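You operate a simulated robot arm through the tools that you are given. There is no shell and no other tool. Be economical: measure what you need, move in short steps, check, and stop when the job is done.

Carry out the task below with a simulated two-armed robot. There is one attempt and no reset: what you move stays moved.

TASK
Wipe up the spill on the table top by the fridge with the purple napkin and put it back.

Only the result counts: the job must be done as asked and must still hold three seconds after the hand-in. Knocking over, shifting, dropping, spilling or breaking anything else fails it. Flat cloth is picked up by pressing the open fingertips on it (5 to 10 N) and closing them slowly along it; thin cloth reads only 2 to 8 mm in the jaws.

THE ROBOT
Two 7-joint arms with two-finger parallel grippers on one trunk, on a base that drives. Base frame: it is fixed to the floor where the robot stands at the start and does not move with it; the origin is under the middle of the robot, x ahead of it, y to its left, z up. Readings come in mm, degrees, newtons and seconds.
The left shoulder is at the start at [70, 133, 1076], the right one opposite. Payload 1.57 kg a hand.
The tool frame of a hand sits at the grasp point between the pads (the TCP): z along the fingers, y along the line on which they close. The tips reach 30 mm beyond it. Largest opening 80 mm; finger width 17, thickness 12; the body of the gripper, 40 by 82 mm, starts 80 mm behind the TCP.
Orientation is that of the tool frame in the base frame, as [roll, pitch, yaw] about the fixed x, y, z axes, in that order (R = Rz(yaw) Ry(pitch) Rx(roll)). With the fingers straight down and closing along the base's y, the tool's x points along the base's -x, its y along +y and its z along -z.

THE INTERFACE
- The arms move only by the tool jog_arm. It takes "left_commands", "right_commands" or both (then of equal length, played together; a hand with none holds still); each is a list that holds one entry, the list of rows, each a list of 6 numbers: the shift along the base's x, y, z in mm, then the turn, a rotation vector about the base's x, y, z in degrees. In form: [[[x, y, z, wx, wy, wz], ...]]. A call has 1 to 8 rows; each row shifts and turns the commanded pose from where the row before left it. "left_grip" and "right_grip" are, for a hand that has rows, the gripper command, from -1 (fully open) to 1 (shut), values between in proportion, set as the call begins (left out, the last holds). A row lasts 0.2 s, in which the tool goes at most 50 mm and 8.6 degrees; a call with a longer step from one row to the next is refused whole, and so is a gripper value outside its range. Where a pose cannot be reached the arm comes as near as it can. A force on the tool above 40 N (or 10 N above the force at the start of the call, whichever is more), or a blocked arm, ends the call early, and 0.2 s more pass. The fingers move at their own pace (about 153 mm/s each) and stop on an object; they squeeze with about 37 N. The grip force told is the motor's: it shows also when the fingers shut on nothing. Time passes only in rows, and 0.2 s behind the last, so rows that do not move let the fingers close. It gives the time, the measured TCP pose, the force on the tool (base axes), the opening and the grip force at its end, in the units of the frame above (readings bear some noise), with the torque about the TCP (base axes, N m) and any sound that the robot's microphone picked up.
- Cameras (640 x 400 px; columns grow to the right, rows downward): "scene" is now at [124, -33.1, 1289.5]; the picture's right is [-0.41, -0.91, -0.00], its down [-0.66, 0.30, -0.69] and it looks along [0.63, -0.28, -0.72] (base axes); focal length 256 px, centre (320, 200). "left" rides on the left gripper at [72, 7, -122] in its tool frame; the picture's right is [-0.09, 1.00, 0.00], its down [-0.84, -0.08, -0.54] and it looks along [-0.54, -0.05, 0.84] (tool axes); focal length 238 px, centre (320, 200). "right" rides on the right gripper at [72, -7, -122] in its tool frame; the picture's right is [0.09, 1.00, 0.00], its down [-0.84, 0.08, -0.54] and it looks along [-0.54, 0.05, 0.84] (tool axes); focal length 238 px, centre (320, 200). There is no depth. A picture from a camera that has moved, and an enlarged one, comes with that camera's place and axes in the base frame and with its lens.
- camera(camera): a new picture of that camera. No time passes.
- move_column(by): slides the trunk up (or, below 0, down) by that many mm; the arms and the scene camera ride with it, the base frame stays. It gives what a move gives, with no picture.
- base_move(legs): drives the robot by 1 to 6 legs, each [ahead, left, turn to the left] in mm, mm and degrees, along the robot's own axes; the way and the turn of a leg run together, so that a leg with both is an arc; at most 1500 mm and 180 degrees a leg. The arms and the cameras ride along, it lands a little off, and it stops where it bumps. It gives what a move gives.
- head_to(pan, tilt): turns the head with the scene camera to pan (to the left, within 86 degrees either way) and tilt (down, from -29 to 69), counted from straight ahead of the robot. It gives what a move gives.
- enlarge(camera, box): a new picture of the part [left, top, right, bottom] of that camera's present view, enlarged. No time passes.
- sign_off(): hands the job in; it is judged then, once.

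Work in short steps. Places have to be worked out from the pictures, the camera data and where the tool is seen: move nearer, look again, correct. Check each grasp and each placing, and mend what went wrong. You have 120 turns and 92 pictures in all, those below and enlarged ones among them. Open the grippers and draw the arms clear of the work before you hand the job in, unless the task says otherwise; then end with one line.

The tools are called after "Emit:" as name(argument=value, ...) on one line, values as JSON. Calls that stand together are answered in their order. jog_arm: Moves the arms, as the interface text tells. Its arguments: {"type":"object","properties":{"left_commands":{"type":"array","items":{"type":"array","items":{"type":"array","items":{"type":"number"}}}},"left_grip":{"type":"number"},"right_commands":{"type":"array","items":{"type":"array","items":{"type":"array","items":{"type":"number"}}}},"right_grip":{"type":"number"}},"required":[]} The other tools are called the same way: move_column (by) slides the trunk up or down; base_move (legs) drives the base; head_to (pan, tilt) turns the head that bears the scene camera; camera (camera) takes a picture; enlarge (camera, box) takes an enlarged picture of a part of a camera's view; sign_off () hands the job in.

At the start:

```text
time: 0.0
left_ee_pos: [462.3, -73.1, 1089.6]
left_tcp_rot: [180.0, 0.0, -179.9]
left_contact_force: [0.0, -0.6, -0.1]
left_ft_torque: [0.01, 0.0, -0.02]
left_finger_gap: 80.0
left_finger_force: 0.0
right_ee_pos: [301.5, -332.5, 901.9]
right_tcp_rot: [-180.0, 0.1, 179.9]
right_contact_force: [-0.1, 0.2, -0.8]
right_ft_torque: [-0.01, 0.0, 0.0]
right_finger_gap: 79.8
right_finger_force: 0.1
trunk travel left (down, up): [-650.0, 290.0]
robot x, y, heading: [-1.7, 2.0, -0.2]
head pan, tilt: [-24.4, 46.4]
```

scene: 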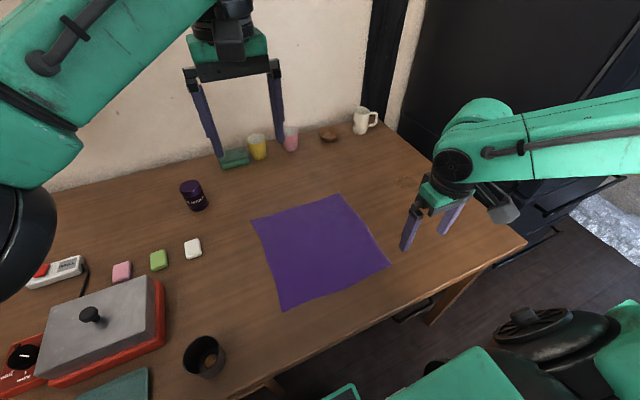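
right: 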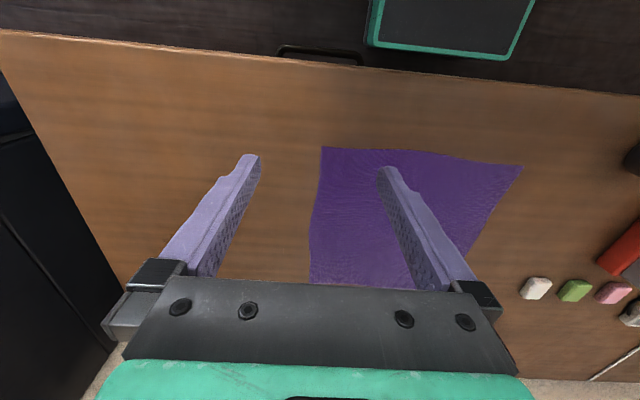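
left: 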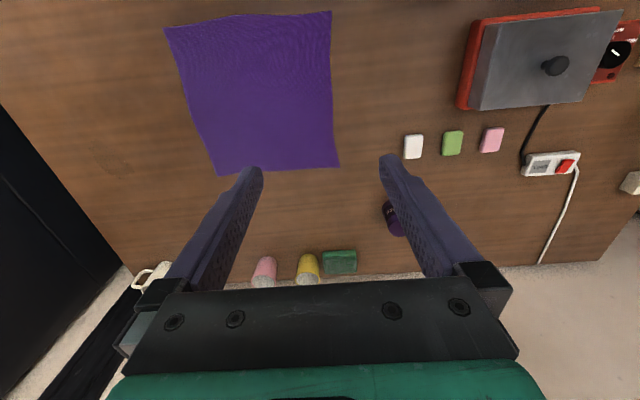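

I see a purple napkin on the table and the fridge at the right end; the spill may be the faint mark near (405,183) in the scene. I enlarge to find it.

Emit:
enlarge(camera="scene", box=[340, 90, 540, 280])

Emit:
enlarge(camera="left", box=[0, 40, 240, 300])

Emit:
enlarge(camera="right", box=[0, 30, 330, 280])

```text
2.11 times, centred on (440, 185) of scene
camera zoom: at [124.0, -33.1, 1289.5], right [-0.41, -0.91, 0.0], down [-0.66, 0.3, -0.69], along [0.63, -0.28, -0.72], focal length 540 px, centre (67, 232)
```

zoom: 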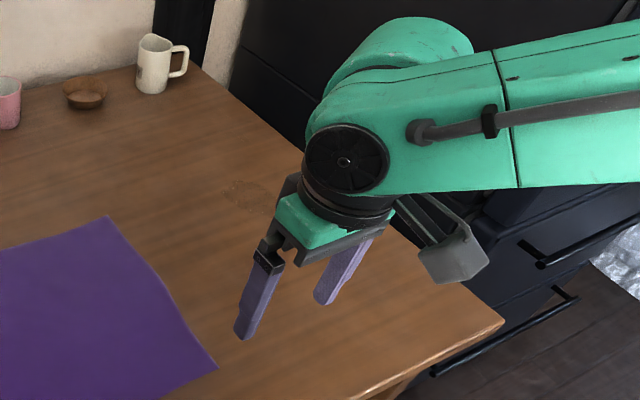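

```text
1.54 times, centred on (120, 170) of left
camera zoom: at [391.0, -67.4, 1211.4], right [0.09, 1.0, 0.0], down [0.84, -0.08, 0.54], along [0.54, -0.05, -0.84], focal length 367 px, centre (628, 246)
```

zoom: 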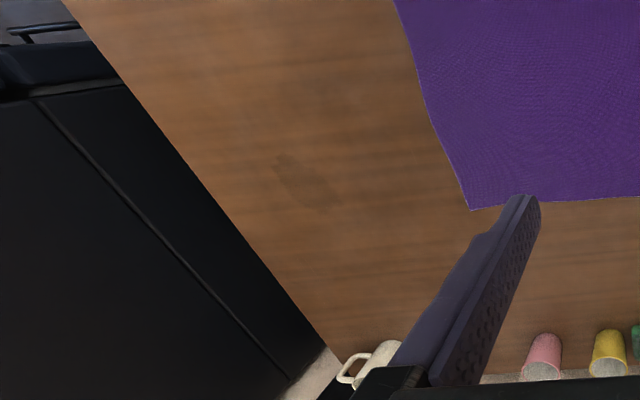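

```text
1.60 times, centred on (165, 155) of right
camera zoom: at [231.4, -341.2, 1024.8], right [-0.09, 1.0, 0.0], down [0.84, 0.08, 0.54], along [0.54, 0.05, -0.84], focal length 381 px, centre (568, 272)
```

zoom: 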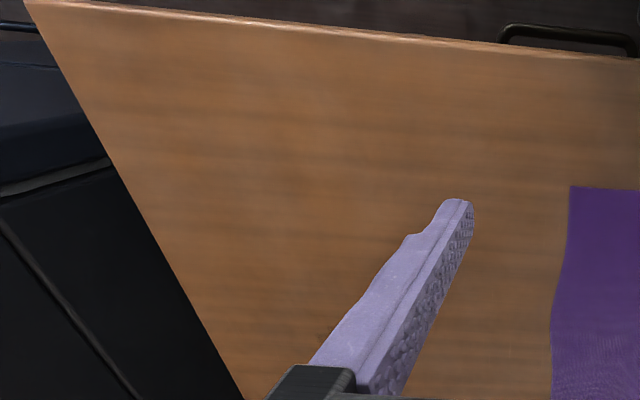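

The table top sits at z≈727, the napkin spans x 341–619, y −320…−43, and the faint spill is near (560,−543). I turn the head right to check room for the base to move right.

Emit:
head_to(pan=-60, tilt=45)

Emit:
camera(camera="scene")

```text
time: 1.0
left_ee_pos: [461.9, -73.9, 1089.8]
left_tcp_rot: [-180.0, 0.0, -179.9]
left_contact_force: [0.4, -0.1, 0.3]
left_ft_torque: [0.02, 0.01, -0.05]
left_finger_gap: 80.0
left_finger_force: 0.1
right_ee_pos: [302.0, -332.7, 902.2]
right_tcp_rot: [179.9, 0.0, 180.0]
right_contact_force: [-0.2, 0.4, -0.1]
right_ft_torque: [0.0, -0.02, 0.03]
right_finger_gap: 80.1
right_finger_force: 0.0
trunk travel left (down, up): [-650.0, 290.0]
robot x, y, heading: [1.7, -2.0, 0.3]
head pan, tilt: [-60.0, 45.0]
```

```text
85 pictures are left
camera scene: at [91.7, -70.4, 1291.6], right [-0.87, -0.5, 0.0], down [-0.35, 0.61, -0.71], along [0.35, -0.61, -0.71], focal length 256 px, centre (320, 200)
```

scene: 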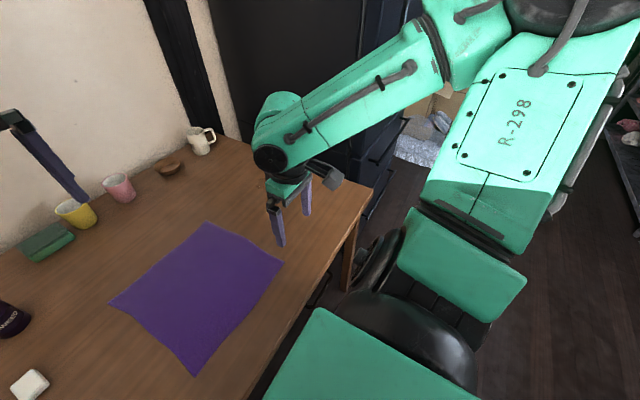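

Space to the right is open floor, but the right elbow would come near the fridge, so I will wipe with the left hand from further right. First I draw the right arm back so it clears the fridge front.

Emit:
jog_arm(right_commands=[[[-40, 0, 20, 0, 0, 0], [-40, 0, 20, 0, 0, 0], [-40, 0, 20, 0, 0, 0], [-30, 0, 20, 0, 0, 0], [0, 0, 20, 0, 0, 0]]], right_grip=1)

Emit:
head_to(pan=-75, tilt=35)

Emit:
camera(camera="scene")

```text
time: 2.2
left_ee_pos: [463.3, -71.4, 1088.3]
left_tcp_rot: [-179.9, -0.1, 180.0]
left_contact_force: [-0.8, 0.6, 0.9]
left_ft_torque: [-0.01, 0.02, -0.02]
left_finger_gap: 80.2
left_finger_force: 0.0
right_ee_pos: [201.2, -369.6, 1031.2]
right_tcp_rot: [-180.0, -0.1, -179.9]
right_contact_force: [-0.2, -0.8, -0.5]
right_ft_torque: [0.01, 0.01, 0.0]
right_finger_gap: 0.1
right_finger_force: 21.7
right hand out of reach, approached as far as the arm can: row 1, 2, 3, 4
trunk travel left (down, up): [-650.0, 290.0]
robot x, y, heading: [0.3, 3.7, -0.2]
head pan, tilt: [-60.0, 45.0]
```

```text
time: 3.0
left_ee_pos: [463.4, -73.8, 1089.8]
left_tcp_rot: [-180.0, 0.0, -179.8]
left_contact_force: [0.0, -0.7, 0.7]
left_ft_torque: [0.04, 0.0, -0.02]
left_finger_gap: 80.0
left_finger_force: 0.0
right_ee_pos: [200.6, -369.5, 1030.6]
right_tcp_rot: [180.0, 0.0, 179.9]
right_contact_force: [-0.5, 0.1, -0.2]
right_ft_torque: [0.01, 0.01, -0.01]
right_finger_gap: 0.0
right_finger_force: 21.1
trunk travel left (down, up): [-650.0, 290.0]
robot x, y, heading: [2.2, 0.2, -0.1]
head pan, tilt: [-75.0, 35.0]
```

```text
84 pictures are left
camera scene: at [73.7, -85.0, 1306.3], right [-0.97, -0.26, 0.0], down [-0.15, 0.55, -0.82], along [0.21, -0.79, -0.57], focal length 256 px, centre (320, 200)
```

scene: 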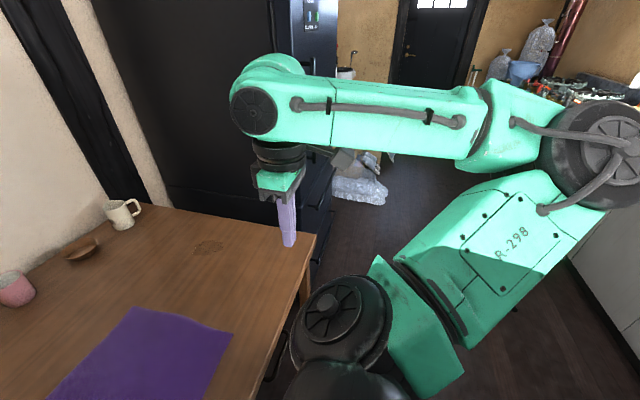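

The spill is clearly visible at about (560,−547), and the fridge front is near x≈310. I pull the right hand further back and out for more clearance.

Emit:
jog_arm(right_commands=[[[-20, -40, 0, 0, 0, 0], [-25, -40, 0, 0, 0, 0], [-30, -35, 0, 0, 0, 0], [-35, -30, 0, 0, 0, 0], [-35, -20, 0, 0, 0, 0]]])

Emit:
camera(camera="scene")

```text
time: 4.2
left_ee_pos: [462.4, -72.4, 1090.7]
left_tcp_rot: [180.0, 0.0, -179.9]
left_contact_force: [0.2, -0.1, -0.1]
left_ft_torque: [0.04, -0.02, 0.02]
left_finger_gap: 79.8
left_finger_force: 0.0
right_ee_pos: [65.1, -544.8, 1031.6]
right_tcp_rot: [179.9, -0.1, 180.0]
right_contact_force: [-0.1, 0.1, -0.2]
right_ft_torque: [-0.02, 0.02, 0.0]
right_finger_gap: 0.0
right_finger_force: 21.7
right hand out of reach, approached as far as the arm can: row 5
trunk travel left (down, up): [-650.0, 290.0]
robot x, y, heading: [0.3, 0.4, -0.0]
head pan, tilt: [-75.0, 35.0]
```

```text
83 pictures are left
camera scene: at [73.5, -85.8, 1306.3], right [-0.97, -0.26, 0.0], down [-0.15, 0.55, -0.82], along [0.21, -0.79, -0.57], focal length 256 px, centre (320, 200)
```

scene: 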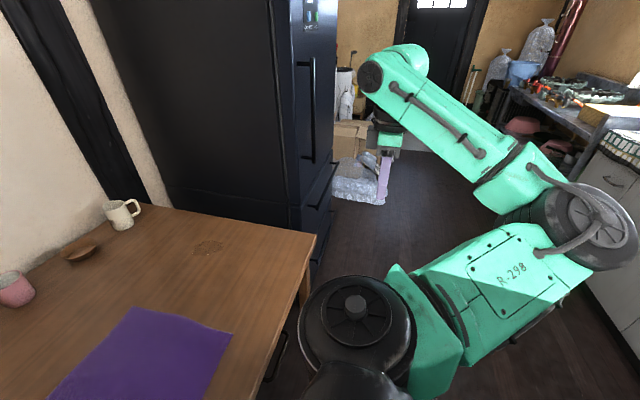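

The right arm is clear. I drive right about 520 mm with the left hand high.

Emit:
base_move(legs=[[0, -520, 0]])

Emit:
head_to(pan=15, tilt=50)

Emit:
camera(camera="scene")

Emit:
camera(camera="left")

```text
time: 7.2
left_ee_pos: [461.3, -597.6, 1089.9]
left_tcp_rot: [-180.0, 0.0, 179.9]
left_contact_force: [0.4, -0.1, -0.2]
left_ft_torque: [-0.02, 0.03, -0.02]
left_finger_gap: 80.3
left_finger_force: 0.0
right_ee_pos: [64.9, -1067.7, 1032.8]
right_tcp_rot: [-180.0, 0.0, 179.9]
right_contact_force: [0.7, 0.9, 0.1]
right_ft_torque: [0.0, -0.01, 0.0]
right_finger_gap: 0.1
right_finger_force: 21.3
trunk travel left (down, up): [-650.0, 290.0]
robot x, y, heading: [-2.8, -522.1, -0.1]
head pan, tilt: [-75.0, 35.0]
```

```text
time: 8.9
left_ee_pos: [462.6, -598.3, 1089.5]
left_tcp_rot: [179.9, 0.1, 180.0]
left_contact_force: [0.7, -0.2, 0.3]
left_ft_torque: [0.03, 0.01, 0.01]
left_finger_gap: 80.0
left_finger_force: 0.2
right_ee_pos: [64.4, -1067.7, 1032.9]
right_tcp_rot: [180.0, 0.1, 179.9]
right_contact_force: [0.6, -0.1, -0.2]
right_ft_torque: [0.01, 0.02, 0.02]
right_finger_gap: 0.0
right_finger_force: 21.3
trunk travel left (down, up): [-650.0, 290.0]
robot x, y, heading: [1.8, -521.7, -0.2]
head pan, tilt: [15.0, 50.0]
```

```text
82 pictures are left
camera scene: at [124.7, -504.0, 1284.7], right [0.26, -0.97, 0.0], down [-0.74, -0.2, -0.64], along [0.62, 0.16, -0.77], focal length 256 px, centre (320, 200)
```

scene: 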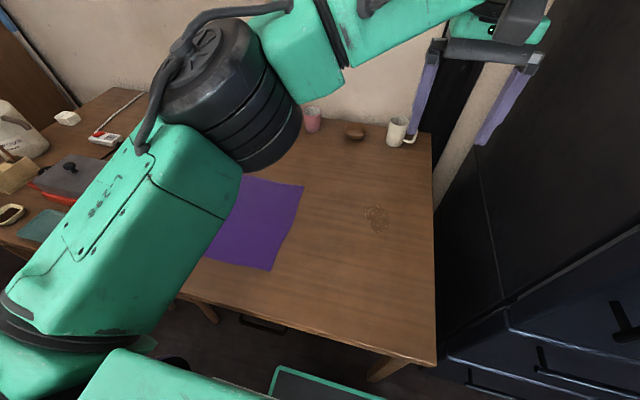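

```text
81 pictures are left
camera left: at [390.1, -591.8, 1211.4], right [0.09, 1.0, 0.0], down [0.84, -0.08, 0.54], along [0.54, -0.05, -0.84], focal length 238 px, centre (320, 200)
```

left: 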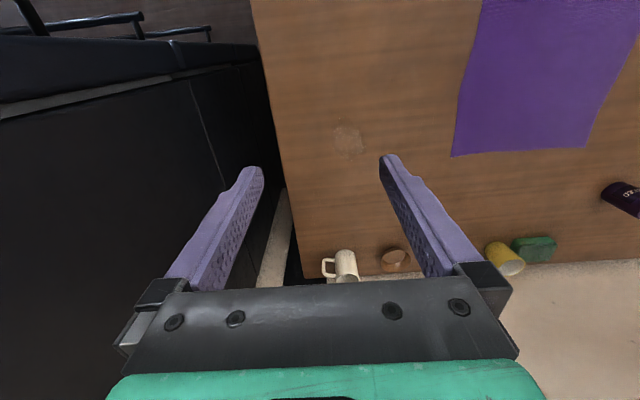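

The spill is visible in both views. I enlarge to get its extents.

Emit:
enlarge(camera="left", box=[300, 100, 396, 160])

Emit:
enlarge(camera="scene", box=[336, 180, 416, 230])

```text
6.67 times, centred on (348, 130) of left
camera zoom: at [390.1, -591.8, 1211.4], right [0.09, 1.0, 0.0], down [0.84, -0.08, 0.54], along [0.54, -0.05, -0.84], focal length 1589 px, centre (133, 667)
```

zoom: 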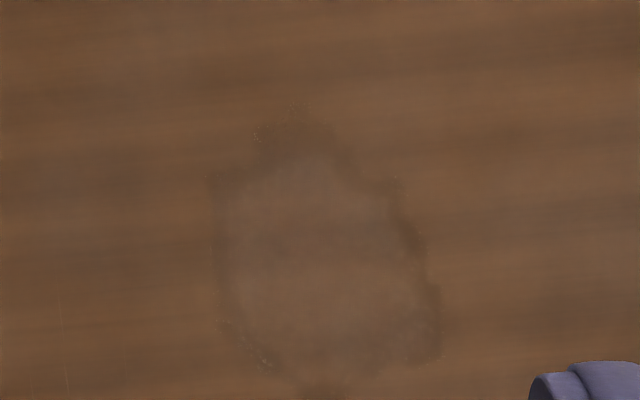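

```text
8.00 times, centred on (376, 205) of scene
camera zoom: at [124.7, -504.0, 1284.7], right [0.26, -0.97, 0.0], down [-0.74, -0.2, -0.64], along [0.62, 0.16, -0.77], focal length 2052 px, centre (-128, 160)
```

zoom: 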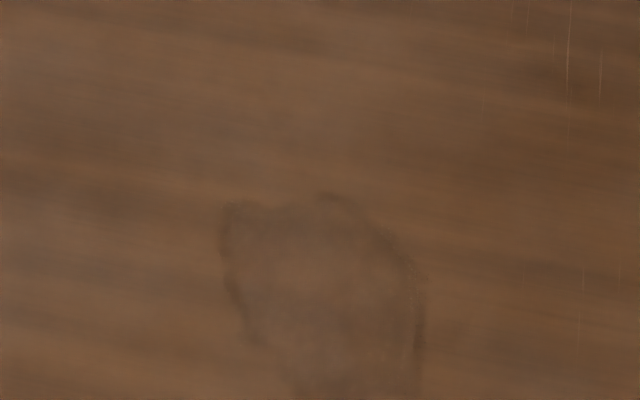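

Spill extents: x 509–599, y −585…−511. I move the left hand above the napkin's right edge, at about (480,−275), with partly open fingers.

Emit:
jog_arm(left_commands=[[[2, 40, -28, 0, 0, 0], [2, 40, -28, 0, 0, 0], [2, 40, -28, 0, 0, 0], [2, 40, -28, 0, 0, 0], [2, 40, -28, 0, 0, 0], [2, 40, -28, 0, 0, 0], [3, 40, -28, 0, 0, 0], [3, 43, -24, 0, 0, 0]]], left_grip=-0.25)

Emit:
camera(camera="left")

```text
time: 10.7
left_ee_pos: [478.2, -272.8, 867.8]
left_tcp_rot: [179.9, -0.1, 180.0]
left_contact_force: [-0.4, 0.7, 0.3]
left_ft_torque: [0.0, 0.0, 0.0]
left_finger_gap: 49.9
left_finger_force: 0.1
right_ee_pos: [64.1, -1066.7, 1033.3]
right_tcp_rot: [-179.9, 0.0, 179.9]
right_contact_force: [0.4, -0.2, -0.1]
right_ft_torque: [-0.03, 0.02, -0.01]
right_finger_gap: 0.3
right_finger_force: 21.1
trunk travel left (down, up): [-650.0, 290.0]
robot x, y, heading: [-0.4, -526.8, -0.1]
head pan, tilt: [15.0, 50.0]
```

```text
78 pictures are left
camera left: at [407.3, -266.9, 990.6], right [0.09, 1.0, 0.0], down [0.84, -0.08, 0.54], along [0.54, -0.05, -0.84], focal length 238 px, centre (320, 200)
```

left: 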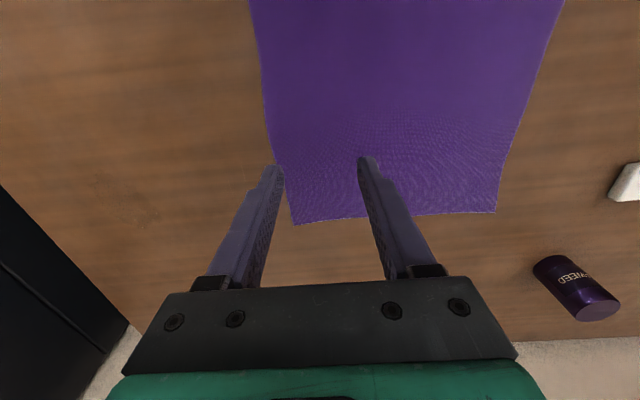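

The edge lies near y≈−325. I descend to just above the cloth.

Emit:
jog_arm(left_commands=[[[1, -4, -35, 0, 0, 0], [0, 0, -35, 0, 0, 0], [0, 0, -25, 0, 0, 0], [0, 0, -8, 0, 0, 0], [0, 0, -4, 0, 0, 0]]])

Emit:
camera(camera="left")

```text
time: 11.9
left_ee_pos: [480.3, -278.2, 763.0]
left_tcp_rot: [-180.0, -0.1, 179.9]
left_contact_force: [-0.1, 0.2, 0.3]
left_ft_torque: [-0.01, -0.01, 0.0]
left_finger_gap: 50.2
left_finger_force: 0.0
right_ee_pos: [64.3, -1068.3, 1032.1]
right_tcp_rot: [180.0, 0.0, 179.9]
right_contact_force: [-0.4, 0.1, -0.6]
right_ft_torque: [-0.04, 0.01, 0.0]
right_finger_gap: 0.0
right_finger_force: 21.3
trunk travel left (down, up): [-650.0, 290.0]
robot x, y, heading: [-3.0, -522.7, -0.1]
head pan, tilt: [15.0, 50.0]
```

```text
77 pictures are left
camera left: at [409.6, -272.2, 884.0], right [0.09, 1.0, 0.0], down [0.84, -0.08, 0.54], along [0.54, -0.05, -0.84], focal length 238 px, centre (320, 200)
```

left: 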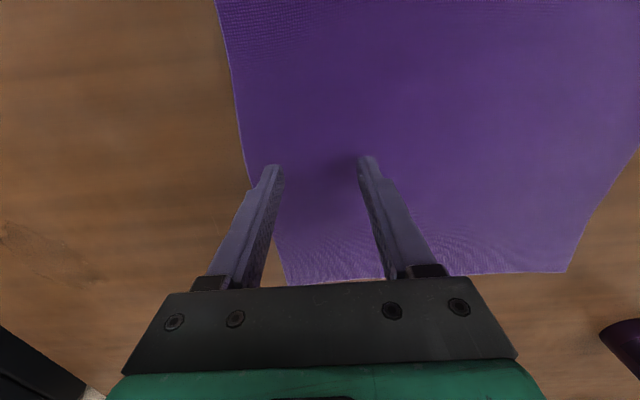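

Both fingertips are over the cloth just inside its edge. I press down in small steps until contact force shows.

Emit:
jog_arm(left_commands=[[[0, 0, -2, 0, 0, 0], [0, 0, -2, 0, 0, 0], [0, 0, 0, 0, 0, 0]]])

```text
time: 12.7
left_ee_pos: [480.4, -278.2, 759.0]
left_tcp_rot: [180.0, 0.1, -180.0]
left_contact_force: [-0.2, 0.5, -0.3]
left_ft_torque: [-0.02, -0.01, 0.0]
left_finger_gap: 49.9
left_finger_force: 0.1
right_ee_pos: [63.9, -1067.1, 1031.9]
right_tcp_rot: [179.9, 0.0, 179.9]
right_contact_force: [0.5, 0.0, -0.2]
right_ft_torque: [0.01, 0.02, 0.01]
right_finger_gap: 0.3
right_finger_force: 21.6
trunk travel left (down, up): [-650.0, 290.0]
robot x, y, heading: [-0.5, -521.9, -0.2]
head pan, tilt: [15.0, 50.0]
```

No contact yet at 759; going lower.

Emit:
jog_arm(left_commands=[[[0, 0, -2, 0, 0, 0], [0, 0, -2, 0, 0, 0], [0, 0, 0, 0, 0, 0]]])

```text
time: 13.5
left_ee_pos: [480.9, -278.0, 754.3]
left_tcp_rot: [-179.9, 0.0, -179.9]
left_contact_force: [0.0, -0.6, 0.7]
left_ft_torque: [-0.01, 0.0, -0.02]
left_finger_gap: 50.1
left_finger_force: 0.1
right_ee_pos: [63.5, -1068.0, 1033.7]
right_tcp_rot: [179.9, -0.1, 179.9]
right_contact_force: [0.4, -0.3, 1.1]
right_ft_torque: [0.04, 0.02, 0.02]
right_finger_gap: 0.0
right_finger_force: 21.3
trunk travel left (down, up): [-650.0, 290.0]
robot x, y, heading: [1.6, -525.3, -0.3]
head pan, tilt: [15.0, 50.0]
```

Still free at 754; continuing.

Emit:
jog_arm(left_commands=[[[0, 0, -2, 0, 0, 0], [0, 0, -2, 0, 0, 0], [0, 0, 0, 0, 0, 0]]])

```text
time: 14.3
left_ee_pos: [480.7, -277.5, 751.7]
left_tcp_rot: [-179.8, 0.0, -180.0]
left_contact_force: [-0.4, -0.1, 0.7]
left_ft_torque: [-0.02, -0.02, 0.01]
left_finger_gap: 50.0
left_finger_force: 0.1
right_ee_pos: [62.7, -1067.2, 1032.3]
right_tcp_rot: [-179.9, 0.0, 179.9]
right_contact_force: [-0.2, 0.3, -0.2]
right_ft_torque: [-0.02, 0.0, -0.01]
right_finger_gap: 0.1
right_finger_force: 21.9
trunk travel left (down, up): [-650.0, 290.0]
robot x, y, heading: [-3.3, -518.1, 0.1]
head pan, tilt: [15.0, 50.0]
```

Emit:
jog_arm(left_commands=[[[0, 0, -2, 0, 0, 0], [0, 0, 0, 0, 0, 0]]])

Emit:
jog_arm(left_commands=[[[0, 0, -2, 0, 0, 0], [0, 0, 0, 0, 0, 0]]])

```text
time: 14.9
left_ee_pos: [479.1, -279.2, 750.4]
left_tcp_rot: [-180.0, 0.2, -179.9]
left_contact_force: [2.6, 2.6, 13.5]
left_ft_torque: [-0.05, 0.02, -0.03]
left_finger_gap: 50.0
left_finger_force: 0.0
right_ee_pos: [63.1, -1068.1, 1032.7]
right_tcp_rot: [180.0, 0.2, 179.8]
right_contact_force: [0.0, -0.3, -0.1]
right_ft_torque: [-0.02, 0.0, -0.05]
right_finger_gap: 0.0
right_finger_force: 21.1
trunk travel left (down, up): [-650.0, 290.0]
robot x, y, heading: [-0.6, -524.0, -0.4]
head pan, tilt: [15.0, 50.0]
```

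```text
time: 15.5
left_ee_pos: [479.8, -278.3, 751.3]
left_tcp_rot: [179.9, 0.7, -179.9]
left_contact_force: [6.5, 4.4, 32.7]
left_ft_torque: [-0.32, -0.07, 0.06]
left_finger_gap: 49.3
left_finger_force: 0.0
right_ee_pos: [60.0, -1069.2, 1030.3]
right_tcp_rot: [179.9, 0.2, 179.9]
right_contact_force: [0.1, -0.1, -0.2]
right_ft_torque: [-0.01, -0.02, 0.03]
right_finger_gap: 0.0
right_finger_force: 21.6
trunk travel left (down, up): [-650.0, 290.0]
robot x, y, heading: [-2.5, -522.2, -0.2]
head pan, tilt: [15.0, 50.0]
```

Contact began near z=750.5 with stiffness around 10 N/mm; 33 N is too much. I back off to about 8 N and close slowly.

Emit:
jog_arm(left_commands=[[[0, 0, -0.0, 0, 0, 0], [0, 0, 2.4, 0, 0, 0], [0, 0, 0, 0, 0, 0]]])

```text
time: 16.3
left_ee_pos: [477.9, -279.0, 750.9]
left_tcp_rot: [179.9, 0.2, 179.9]
left_contact_force: [5.9, 3.8, 26.9]
left_ft_torque: [-0.23, -0.11, 0.08]
left_finger_gap: 49.0
left_finger_force: 0.1
right_ee_pos: [62.5, -1068.9, 1031.9]
right_tcp_rot: [179.9, 0.1, 179.9]
right_contact_force: [0.0, 0.7, 0.1]
right_ft_torque: [0.03, -0.01, -0.01]
right_finger_gap: 0.0
right_finger_force: 20.8
trunk travel left (down, up): [-650.0, 290.0]
robot x, y, heading: [2.0, -523.3, -0.4]
head pan, tilt: [15.0, 50.0]
```

Emit:
jog_arm(left_commands=[[[0, 0, 1.5, 0, 0, 0], [0, 0, 0, 0, 0, 0]]])

```text
time: 16.9
left_ee_pos: [479.4, -278.6, 750.5]
left_tcp_rot: [180.0, 0.0, 179.9]
left_contact_force: [2.4, 0.1, 15.7]
left_ft_torque: [-0.15, -0.06, 0.04]
left_finger_gap: 49.5
left_finger_force: 0.0
right_ee_pos: [62.7, -1068.9, 1031.3]
right_tcp_rot: [179.9, 0.1, 179.9]
right_contact_force: [-0.4, -0.1, 0.5]
right_ft_torque: [-0.03, -0.03, 0.01]
right_finger_gap: 0.0
right_finger_force: 22.0
trunk travel left (down, up): [-650.0, 290.0]
robot x, y, heading: [-1.0, -523.0, -0.0]
head pan, tilt: [15.0, 50.0]
```

Raise 1 mm more, beginning a slow stepwise close.

Emit:
jog_arm(left_commands=[[[0, 0, 0.8, 0, 0, 0], [0, 0, 0, 0, 0, 0]]], left_grip=-0.1)

Emit:
jog_arm(left_commands=[[[0, 0, 0, 0, 0, 0], [0, 0, 0, 0, 0, 0]]], left_grip=0.1)

Emit:
camera(camera="left")

```text
time: 17.5
left_ee_pos: [478.5, -278.8, 751.4]
left_tcp_rot: [-179.9, 0.0, 179.9]
left_contact_force: [-1.8, 0.3, 4.8]
left_ft_torque: [-0.04, 0.03, 0.01]
left_finger_gap: 43.3
left_finger_force: 0.0
right_ee_pos: [63.8, -1068.0, 1032.1]
right_tcp_rot: [-179.9, 0.0, 179.9]
right_contact_force: [0.3, 0.2, 0.2]
right_ft_torque: [0.01, 0.03, -0.02]
right_finger_gap: 0.1
right_finger_force: 21.1
trunk travel left (down, up): [-650.0, 290.0]
robot x, y, heading: [2.6, -528.1, 0.2]
head pan, tilt: [15.0, 50.0]
```

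```text
time: 18.1
left_ee_pos: [479.8, -278.3, 750.4]
left_tcp_rot: [-180.0, -0.1, 179.8]
left_contact_force: [0.9, -0.5, 0.8]
left_ft_torque: [0.02, -0.02, -0.05]
left_finger_gap: 36.0
left_finger_force: 0.0
right_ee_pos: [63.9, -1067.7, 1031.2]
right_tcp_rot: [-180.0, -0.1, 179.9]
right_contact_force: [-0.1, 0.2, -0.2]
right_ft_torque: [0.0, -0.02, -0.01]
right_finger_gap: 0.0
right_finger_force: 21.5
trunk travel left (down, up): [-650.0, 290.0]
robot x, y, heading: [3.1, -525.5, -0.3]
head pan, tilt: [15.0, 50.0]
```

```text
76 pictures are left
camera left: at [408.6, -272.1, 872.9], right [0.09, 1.0, 0.0], down [0.84, -0.08, 0.54], along [0.54, -0.05, -0.84], focal length 238 px, centre (320, 200)
```

left: 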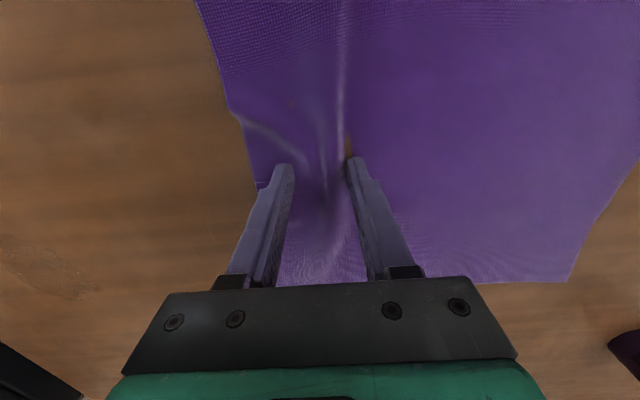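

The cloth is gathering into a fold. The force has dropped to about 1 N, so I press slightly more and keep closing.

Emit:
jog_arm(left_commands=[[[0, 0, -0.7, 0, 0, 0], [0, 0, 0, 0, 0, 0]]], left_grip=0.25)

Emit:
jog_arm(left_commands=[[[0, 0, 0, 0, 0, 0], [0, 0, 0, 0, 0, 0]]], left_grip=0.45)

```text
time: 18.7
left_ee_pos: [480.4, -277.9, 750.9]
left_tcp_rot: [180.0, 0.0, 180.0]
left_contact_force: [0.1, 0.4, 1.1]
left_ft_torque: [0.03, -0.04, -0.01]
left_finger_gap: 29.7
left_finger_force: 0.0
right_ee_pos: [63.7, -1067.3, 1032.3]
right_tcp_rot: [-179.9, 0.0, 179.9]
right_contact_force: [-0.2, -0.3, -0.1]
right_ft_torque: [0.0, 0.01, -0.02]
right_finger_gap: 0.2
right_finger_force: 20.9
trunk travel left (down, up): [-650.0, 290.0]
robot x, y, heading: [-1.7, -526.7, -0.0]
head pan, tilt: [15.0, 50.0]
```

```text
time: 19.3
left_ee_pos: [480.2, -278.4, 752.7]
left_tcp_rot: [179.9, 0.0, 179.9]
left_contact_force: [-0.4, 0.1, 2.2]
left_ft_torque: [-0.01, 0.01, 0.0]
left_finger_gap: 21.8
left_finger_force: 0.0
right_ee_pos: [64.6, -1067.1, 1032.3]
right_tcp_rot: [-179.9, 0.0, 179.9]
right_contact_force: [0.2, 0.1, 1.5]
right_ft_torque: [0.01, 0.02, -0.02]
right_finger_gap: 0.0
right_finger_force: 21.9
trunk travel left (down, up): [-650.0, 290.0]
robot x, y, heading: [-1.5, -522.2, -0.1]
head pan, tilt: [15.0, 50.0]
```

Force is low; I add a little press and continue closing.

Emit:
jog_arm(left_commands=[[[0, 0, -0.7, 0, 0, 0], [0, 0, 0, 0, 0, 0]]], left_grip=0.65)

Emit:
camera(camera="left")

```text
time: 19.9
left_ee_pos: [480.9, -278.4, 751.2]
left_tcp_rot: [-180.0, -0.1, -180.0]
left_contact_force: [-0.8, 0.4, 5.1]
left_ft_torque: [0.01, -0.04, -0.02]
left_finger_gap: 13.5
left_finger_force: 0.1
right_ee_pos: [63.5, -1067.3, 1032.1]
right_tcp_rot: [180.0, 0.0, 179.9]
right_contact_force: [1.0, -0.4, 0.7]
right_ft_torque: [0.01, 0.02, -0.01]
right_finger_gap: 0.1
right_finger_force: 21.7
trunk travel left (down, up): [-650.0, 290.0]
robot x, y, heading: [-3.4, -520.6, -0.2]
head pan, tilt: [15.0, 50.0]
```

```text
75 pictures are left
camera left: at [408.8, -272.5, 872.7], right [0.09, 1.0, 0.0], down [0.84, -0.08, 0.54], along [0.54, -0.05, -0.84], focal length 238 px, centre (320, 200)
```

left: 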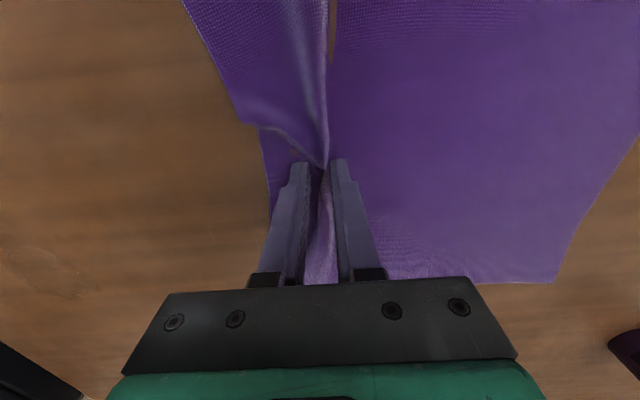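

A good fold is between the tips. I close fully.

Emit:
jog_arm(left_commands=[[[0, 0, 0, 0, 0, 0], [0, 0, 0, 0, 0, 0], [0, 0, 0, 0, 0, 0]]], left_grip=0.8)

Emit:
jog_arm(left_commands=[[[0, 0, 0, 0, 0, 0], [0, 0, 2, 0, 0, 0]]], left_grip=1)

Emit:
camera(camera="left")

```text
time: 20.7
left_ee_pos: [479.2, -279.1, 750.4]
left_tcp_rot: [-179.9, 0.1, 179.9]
left_contact_force: [0.3, 0.7, 6.1]
left_ft_torque: [0.02, -0.01, -0.03]
left_finger_gap: 7.9
left_finger_force: 0.0
right_ee_pos: [63.2, -1068.3, 1032.8]
right_tcp_rot: [-180.0, 0.1, 179.9]
right_contact_force: [0.4, -0.1, 0.2]
right_ft_torque: [-0.05, -0.01, -0.01]
right_finger_gap: 0.2
right_finger_force: 21.0
trunk travel left (down, up): [-650.0, 290.0]
robot x, y, heading: [0.4, -524.6, -0.3]
head pan, tilt: [15.0, 50.0]
```

```text
time: 21.3
left_ee_pos: [479.5, -277.5, 750.8]
left_tcp_rot: [180.0, -0.1, 179.9]
left_contact_force: [-1.1, 0.1, 1.2]
left_ft_torque: [-0.02, 0.03, 0.02]
left_finger_gap: 1.8
left_finger_force: 23.6
right_ee_pos: [64.5, -1067.4, 1031.9]
right_tcp_rot: [-179.9, 0.0, 179.8]
right_contact_force: [0.7, -0.1, 0.4]
right_ft_torque: [-0.02, -0.01, -0.02]
right_finger_gap: 0.0
right_finger_force: 21.3
trunk travel left (down, up): [-650.0, 290.0]
robot x, y, heading: [0.1, -520.6, -0.3]
head pan, tilt: [15.0, 50.0]
```

```text
74 pictures are left
camera left: at [409.0, -272.4, 873.6], right [0.09, 1.0, 0.0], down [0.84, -0.08, 0.54], along [0.54, -0.05, -0.84], focal length 238 px, centre (320, 200)
```

left: 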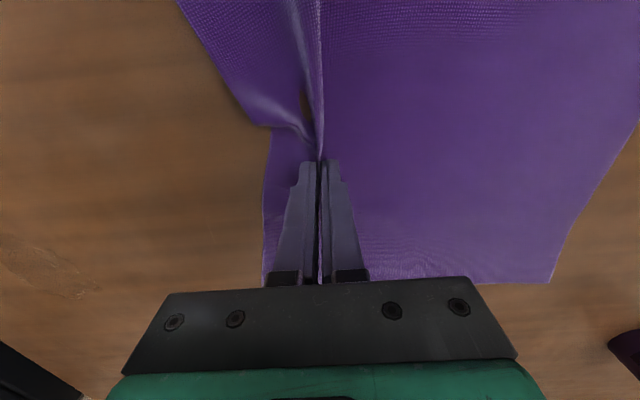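

Gap 1.8 mm with grip force: the fold seems held. I test with a small lift and drag toward the spill.

Emit:
jog_arm(left_commands=[[[0, 0, 6, 0, 0, 0], [0, -5, 6, 0, 0, 0], [0, -15, 0, 0, 0, 0], [0, -15, 0, 0, 0, 0], [0, -15, 0, 0, 0, 0], [0, 0, 0, 0, 0, 0]]])

Emit:
camera(camera="left")

```text
time: 22.7
left_ee_pos: [479.9, -329.1, 764.2]
left_tcp_rot: [-180.0, 0.0, -179.9]
left_contact_force: [-0.3, 0.5, 0.4]
left_ft_torque: [-0.01, 0.03, 0.04]
left_finger_gap: 1.8
left_finger_force: 23.8
right_ee_pos: [64.5, -1068.0, 1031.8]
right_tcp_rot: [180.0, 0.0, 179.8]
right_contact_force: [0.2, -0.2, 0.1]
right_ft_torque: [0.03, 0.0, 0.0]
right_finger_gap: 0.0
right_finger_force: 21.4
trunk travel left (down, up): [-650.0, 290.0]
robot x, y, heading: [0.0, -524.1, -0.0]
head pan, tilt: [15.0, 50.0]
```

```text
73 pictures are left
camera left: at [409.2, -323.4, 886.4], right [0.09, 1.0, 0.0], down [0.84, -0.08, 0.54], along [0.54, -0.05, -0.84], focal length 238 px, centre (320, 200)
```

left: 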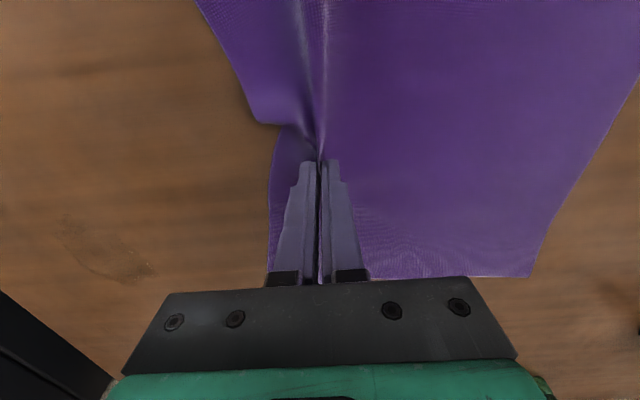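

The napkin follows. I drag it on to the edge of the spill at (505,−505).

Emit:
jog_arm(left_commands=[[[2, -25, 0, 0, 0, 0], [4, -25, 0, 0, 0, 0], [4, -25, 0, 0, 0, 0], [4, -25, 0, 0, 0, 0], [4, -25, 0, 0, 0, 0], [4, -25, 0, 0, 0, 0], [3, -26, 0, 0, 0, 0], [0, 0, -8, 0, 0, 0]]])

Emit:
camera(camera="left")

Emit:
camera(camera="scene")

```text
time: 24.5
left_ee_pos: [504.7, -503.9, 755.3]
left_tcp_rot: [180.0, 0.1, -180.0]
left_contact_force: [-0.3, -0.8, 0.0]
left_ft_torque: [-0.04, 0.02, -0.02]
left_finger_gap: 1.9
left_finger_force: 24.1
right_ee_pos: [64.0, -1066.8, 1033.7]
right_tcp_rot: [180.0, 0.0, 179.9]
right_contact_force: [0.9, 0.6, 0.7]
right_ft_torque: [-0.01, 0.0, -0.02]
right_finger_gap: 0.1
right_finger_force: 21.6
trunk travel left (down, up): [-650.0, 290.0]
robot x, y, heading: [-2.1, -524.5, -0.1]
head pan, tilt: [15.0, 50.0]
```

```text
72 pictures are left
camera left: at [434.1, -498.0, 876.8], right [0.09, 1.0, 0.0], down [0.84, -0.08, 0.54], along [0.54, -0.05, -0.84], focal length 238 px, centre (320, 200)
```

left: 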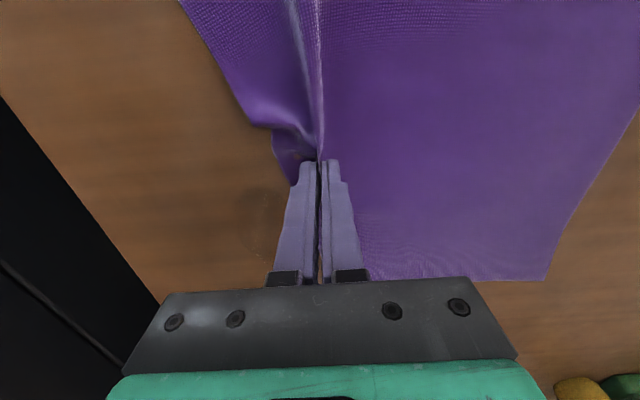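

```text
71 pictures are left
camera scene: at [124.7, -503.3, 1284.7], right [0.26, -0.97, 0.0], down [-0.74, -0.2, -0.64], along [0.62, 0.16, -0.77], focal length 256 px, centre (320, 200)
```

scene: 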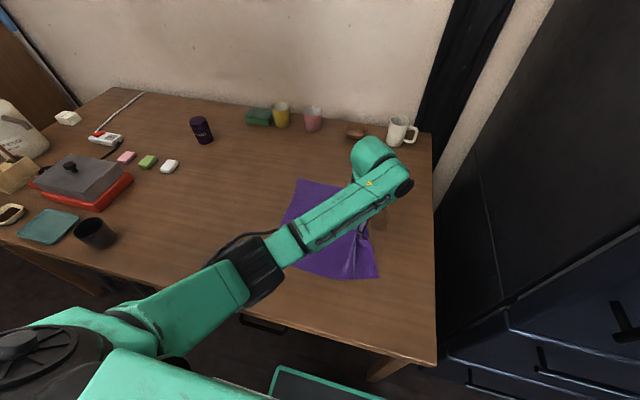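

The cloth edge is at the spill. I press down to the table and stroke in +x along y≈−510.

Emit:
jog_arm(left_commands=[[[0, -3, -2.5, 0, 0, 0], [0, 0, -2, 0, 0, 0], [0, 0, 0, 0, 0, 0]]])

```text
time: 25.3
left_ee_pos: [505.0, -507.3, 752.4]
left_tcp_rot: [-180.0, 0.0, 179.8]
left_contact_force: [0.5, -0.2, 5.1]
left_ft_torque: [-0.01, -0.02, 0.06]
left_finger_gap: 1.8
left_finger_force: 23.1
right_ee_pos: [63.4, -1068.5, 1032.8]
right_tcp_rot: [179.9, 0.0, 179.8]
right_contact_force: [-0.3, 0.4, 0.0]
right_ft_torque: [0.01, 0.02, -0.01]
right_finger_gap: 0.0
right_finger_force: 21.4
trunk travel left (down, up): [-650.0, 290.0]
robot x, y, heading: [-3.6, -525.1, -0.1]
head pan, tilt: [15.0, 50.0]
```

5 N of press; good for wiping. First strokes in +x, step −y, then back.

Emit:
jog_arm(left_commands=[[[25, 0, -0.3, 0, 0, 0], [25, 0, 0, 0, 0, 0], [25, 0, 0, 0, 0, 0], [25, 0, 0, 0, 0, 0], [0, -17, 0, 0, 0, 0], [-30, 0, 0, 0, 0, 0], [-35, 0, 0, 0, 0, 0], [-35, 0, 0, 0, 0, 0]]])

Emit:
camera(camera="left")

```text
time: 27.1
left_ee_pos: [569.6, -518.4, 753.0]
left_tcp_rot: [-180.0, -0.1, -180.0]
left_contact_force: [0.5, 0.7, -0.7]
left_ft_torque: [-0.02, 0.01, -0.01]
left_finger_gap: 1.7
left_finger_force: 24.1
left hand out of reach, approached as far as the arm can: row 3, 4, 5, 6, 7, 8
right_ee_pos: [64.8, -1068.5, 1031.5]
right_tcp_rot: [-180.0, 0.0, 179.9]
right_contact_force: [0.4, -1.0, 0.0]
right_ft_torque: [-0.02, 0.02, 0.02]
right_finger_gap: 0.1
right_finger_force: 21.6
trunk travel left (down, up): [-650.0, 290.0]
robot x, y, heading: [-2.5, -523.8, -0.0]
head pan, tilt: [15.0, 50.0]
```

```text
70 pictures are left
camera left: at [498.0, -512.0, 874.3], right [0.09, 1.0, 0.0], down [0.84, -0.08, 0.54], along [0.54, -0.05, -0.84], focal length 238 px, centre (320, 200)
```

left: 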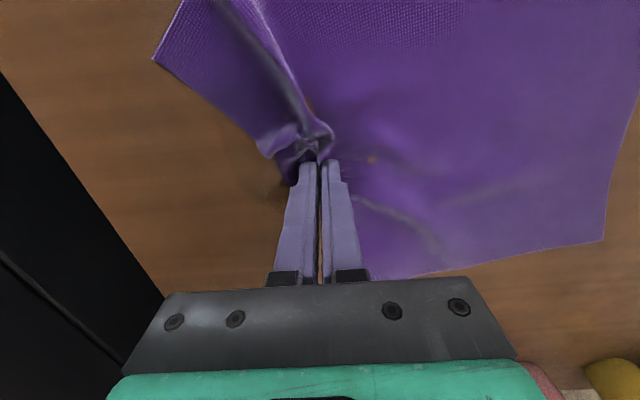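

The vertical hand runs out of reach near x≈575. I lift slightly and tilt the fingers forward about 25° to gain reach.

Emit:
jog_arm(left_commands=[[[-5, 0, 8, 0, 0, 0], [-10, 0, 0, 0, -8.4, 0], [-10, 0, 0, 0, -8.4, 0], [-10, 0, 0, 0, -8.4, 0], [0, 0, 0, 0, 0, 0]]])

```text
time: 28.0
left_ee_pos: [635.3, -501.6, 751.4]
left_tcp_rot: [179.6, 21.7, 179.6]
left_contact_force: [-13.6, 0.3, 35.9]
left_ft_torque: [0.02, 0.42, -0.02]
left_finger_gap: 1.9
left_finger_force: 23.6
left hand out of reach, approached as far as the arm can: row 2, 3, 4
right_ee_pos: [58.8, -1068.2, 1032.1]
right_tcp_rot: [-180.0, 0.2, 180.0]
right_contact_force: [1.5, 0.7, 0.1]
right_ft_torque: [-0.03, 0.05, -0.06]
right_finger_gap: 0.0
right_finger_force: 21.6
trunk travel left (down, up): [-650.0, 290.0]
robot x, y, heading: [-0.3, -522.6, -0.1]
head pan, tilt: [15.0, 50.0]
stopped in row 4 (left hand): the force on the tool passed its limit (the readings are from after the stop); the commanded pose is now the measured one
```

The hand swung out near its reach limit and now presses 36 N at x=635. I raise and pull back inside reach.

Emit:
jog_arm(left_commands=[[[0, 0, 4, 0, 0, 0], [-15, 0, 3, 0, 0, 0], [-25, 0, 0, 0, 0, 0], [-25, 0, 0, 0, 0, 0], [-20, 0, 0, 0, 0, 0]]])

Emit:
camera(camera="left")

Emit:
camera(camera="scene")

```text
time: 28.9
left_ee_pos: [638.3, -503.1, 750.8]
left_tcp_rot: [179.5, 22.4, 179.2]
left_contact_force: [-8.1, 0.1, 24.5]
left_ft_torque: [0.0, 0.17, -0.02]
left_finger_gap: 1.9
left_finger_force: 23.5
left hand out of reach, approached as far as the arm can: row 2, 3, 4
right_ee_pos: [61.2, -1067.1, 1032.9]
right_tcp_rot: [-179.9, 0.2, 180.0]
right_contact_force: [0.0, -0.3, -0.2]
right_ft_torque: [0.01, 0.04, 0.02]
right_finger_gap: 0.0
right_finger_force: 21.2
trunk travel left (down, up): [-650.0, 290.0]
robot x, y, heading: [-1.9, -520.4, -0.0]
head pan, tilt: [15.0, 50.0]
stopped in row 4 (left hand): the force on the tool passed its limit (the readings are from after the stop); the commanded pose is now the measured one
```

```text
69 pictures are left
camera left: at [526.1, -496.4, 836.8], right [0.1, 0.99, 0.04], down [0.57, -0.09, 0.82], along [0.82, -0.05, -0.57], focal length 238 px, centre (320, 200)
```

left: 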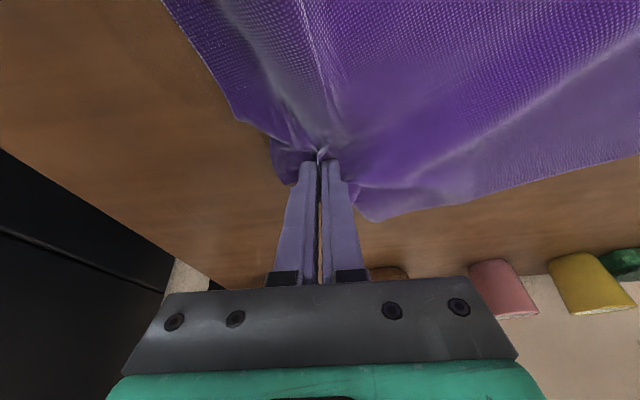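

```text
68 pictures are left
camera scene: at [119.3, -503.8, 1285.1], right [0.26, -0.97, 0.0], down [-0.74, -0.2, -0.65], along [0.62, 0.16, -0.76], focal length 256 px, centre (320, 200)
```

scene: 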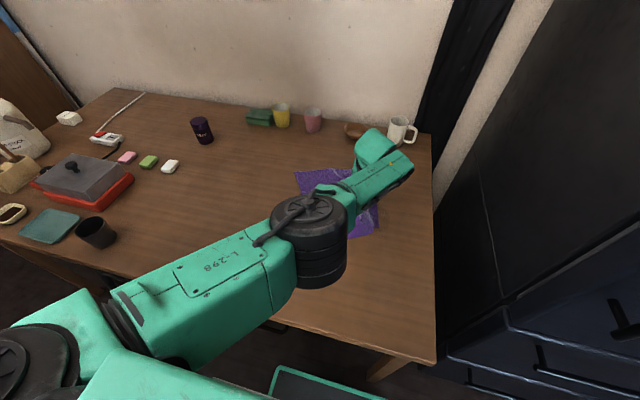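

The arm seems stuck at a joint limit rather than at full stretch. I raise straight up a little to unload it and see.

Emit:
jog_arm(left_commands=[[[0, 0, 8, 0, 0, 0], [0, 0, 8, 0, 0, 0]]])

```text
time: 29.5
left_ee_pos: [643.4, -502.4, 759.3]
left_tcp_rot: [179.6, 21.7, 179.5]
left_contact_force: [0.0, -0.4, 0.6]
left_ft_torque: [-0.03, 0.0, 0.01]
left_finger_gap: 2.0
left_finger_force: 23.8
left hand out of reach, approached as far as the arm can: row 2
right_ee_pos: [64.6, -1068.6, 1032.7]
right_tcp_rot: [-180.0, 0.0, 179.8]
right_contact_force: [-0.3, -0.3, 0.4]
right_ft_torque: [0.0, 0.0, 0.03]
right_finger_gap: 0.0
right_finger_force: 21.4
trunk travel left (down, up): [-650.0, 290.0]
robot x, y, heading: [-2.8, -521.8, -0.0]
head pan, tilt: [15.0, 50.0]
```

Free now. I pull back in −x with small steps.

Emit:
jog_arm(left_commands=[[[-8, 0, 0, 0, 0, 0], [-8, 0, 0, 0, 0, 0], [-8, 0, 0, 0, 0, 0], [-8, 0, 0, 0, 0, 0]]])

```text
time: 30.5
left_ee_pos: [642.8, -500.6, 760.6]
left_tcp_rot: [179.6, 21.7, 179.4]
left_contact_force: [-0.3, 0.5, 0.0]
left_ft_torque: [0.05, -0.01, 0.02]
left_finger_gap: 2.0
left_finger_force: 23.5
left hand out of reach, approached as far as the arm can: row 1, 2, 3, 4
right_ee_pos: [64.2, -1067.1, 1031.8]
right_tcp_rot: [-179.9, -0.1, 179.8]
right_contact_force: [-0.2, 0.2, -0.1]
right_ft_torque: [0.01, -0.01, -0.02]
right_finger_gap: 0.2
right_finger_force: 21.1
trunk travel left (down, up): [-650.0, 290.0]
robot x, y, heading: [-3.5, -523.7, 0.1]
head pan, tilt: [15.0, 50.0]
```

No response to −x; likely a straight-elbow singularity. I try a combined move back, left and up.

Emit:
jog_arm(left_commands=[[[-20, 15, 15, 0, 0, 0], [-20, 15, 15, 0, 0, 0], [-20, 15, 10, 0, 0, 0], [-20, 15, 0, 0, 0, 0]]])

Emit:
camera(camera="scene")

```text
time: 31.5
left_ee_pos: [648.6, -489.5, 769.9]
left_tcp_rot: [179.4, 21.9, 179.4]
left_contact_force: [0.0, 0.7, 0.5]
left_ft_torque: [-0.01, 0.0, -0.01]
left_finger_gap: 1.9
left_finger_force: 23.6
left hand out of reach, approached as far as the arm can: row 1, 2, 3, 4
right_ee_pos: [63.6, -1068.4, 1031.6]
right_tcp_rot: [180.0, 0.1, 179.9]
right_contact_force: [-0.1, 0.8, 0.2]
right_ft_torque: [0.01, -0.01, 0.0]
right_finger_gap: 0.0
right_finger_force: 21.0
trunk travel left (down, up): [-650.0, 290.0]
robot x, y, heading: [-3.8, -524.4, -0.3]
head pan, tilt: [15.0, 50.0]
```

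```text
67 pictures are left
camera scene: at [124.7, -503.8, 1284.6], right [0.26, -0.97, 0.0], down [-0.74, -0.2, -0.64], along [0.62, 0.16, -0.77], focal length 256 px, centre (320, 200)
```

scene: 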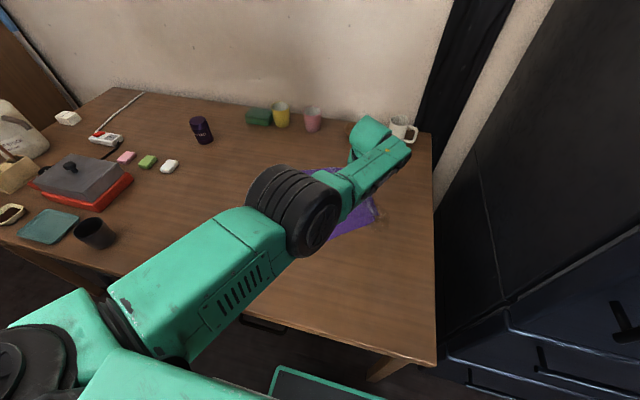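

The arm is straight. I rotate the tool back to vertical with the commanded position already back within reach, rising a little.

Emit:
jog_arm(left_commands=[[[-10, 0, 10, 0, 8, 0], [-10, 0, 10, 0, 8, 0], [-10, 0, 0, 0, 6, 0], [0, 0, 0, 0, 0, 0], [0, 0, 0, 0, 0, 0]]])

```text
time: 32.7
left_ee_pos: [630.3, -485.6, 777.6]
left_tcp_rot: [179.6, 15.0, 179.8]
left_contact_force: [0.6, -1.3, 0.6]
left_ft_torque: [-0.03, -0.01, -0.02]
left_finger_gap: 1.9
left_finger_force: 23.8
left hand out of reach, approached as far as the arm can: row 1, 2, 3
right_ee_pos: [64.3, -1068.0, 1032.6]
right_tcp_rot: [179.9, 0.0, 180.0]
right_contact_force: [0.0, -0.7, 0.2]
right_ft_torque: [0.01, 0.0, -0.03]
right_finger_gap: 0.0
right_finger_force: 20.6
trunk travel left (down, up): [-650.0, 290.0]
robot x, y, heading: [0.0, -522.2, -0.1]
head pan, tilt: [15.0, 50.0]
```

It is responding. I continue the same way.

Emit:
jog_arm(left_commands=[[[-20, 0, 5, 0, 8, 0], [-20, 0, 5, 0, 7, 0], [-20, 0, 0, 0, 0, 0], [-20, 0, 0, 0, 0, 0], [-20, 0, 0, 0, 0, 0]]])

```text
time: 33.9
left_ee_pos: [547.6, -484.0, 795.5]
left_tcp_rot: [-179.7, 5.1, -179.5]
left_contact_force: [0.3, -0.1, 0.6]
left_ft_torque: [0.03, 0.02, -0.02]
left_finger_gap: 1.8
left_finger_force: 23.4
left hand out of reach, approached as far as the arm can: row 1
right_ee_pos: [63.2, -1068.0, 1032.6]
right_tcp_rot: [180.0, -0.1, 179.9]
right_contact_force: [0.6, -0.2, 0.0]
right_ft_torque: [0.02, -0.01, 0.0]
right_finger_gap: 0.0
right_finger_force: 21.1
trunk travel left (down, up): [-650.0, 290.0]
robot x, y, heading: [1.0, -525.8, 0.2]
head pan, tilt: [15.0, 50.0]
```

Recovered, with the napkin still held. I need the base closer instead; I look down to check clearance between base and table.

Emit:
head_to(pan=0, tilt=69)

Emit:
camera(camera="scene")

Emit:
camera(camera="right")

```text
time: 34.8
left_ee_pos: [548.5, -484.8, 795.7]
left_tcp_rot: [-179.7, 5.1, -179.5]
left_contact_force: [-0.2, 0.4, 0.0]
left_ft_torque: [-0.01, 0.0, 0.02]
left_finger_gap: 1.9
left_finger_force: 23.6
right_ee_pos: [63.2, -1067.6, 1032.3]
right_tcp_rot: [180.0, -0.1, 180.0]
right_contact_force: [1.0, 0.3, -0.3]
right_ft_torque: [0.04, -0.01, 0.0]
right_finger_gap: 0.1
right_finger_force: 21.5
trunk travel left (down, up): [-650.0, 290.0]
robot x, y, heading: [2.7, -525.0, -0.0]
head pan, tilt: [0.0, 68.8]
```

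```text
66 pictures are left
camera scene: at [106.2, -523.7, 1262.7], right [0.0, -1.0, 0.0], down [-0.93, 0.0, -0.36], along [0.36, 0.0, -0.93], focal length 256 px, centre (320, 200)
```

scene: 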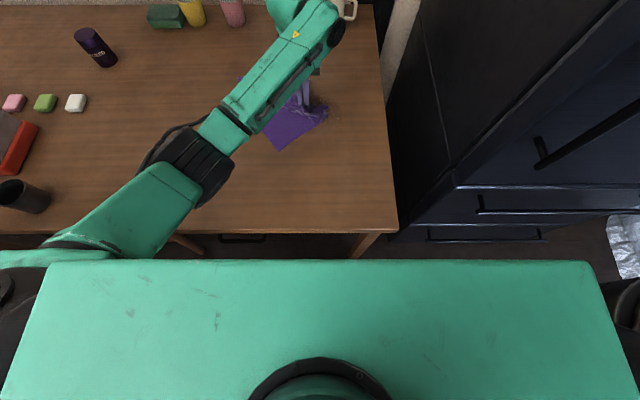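

```text
65 pictures are left
camera right: at [-6.6, -1076.2, 1154.6], right [-0.09, 1.0, 0.0], down [0.84, 0.08, 0.54], along [0.54, 0.05, -0.84], focal length 238 px, centre (320, 200)
```

right: 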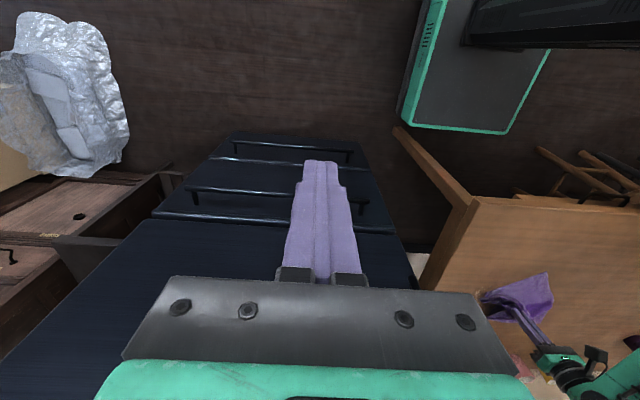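

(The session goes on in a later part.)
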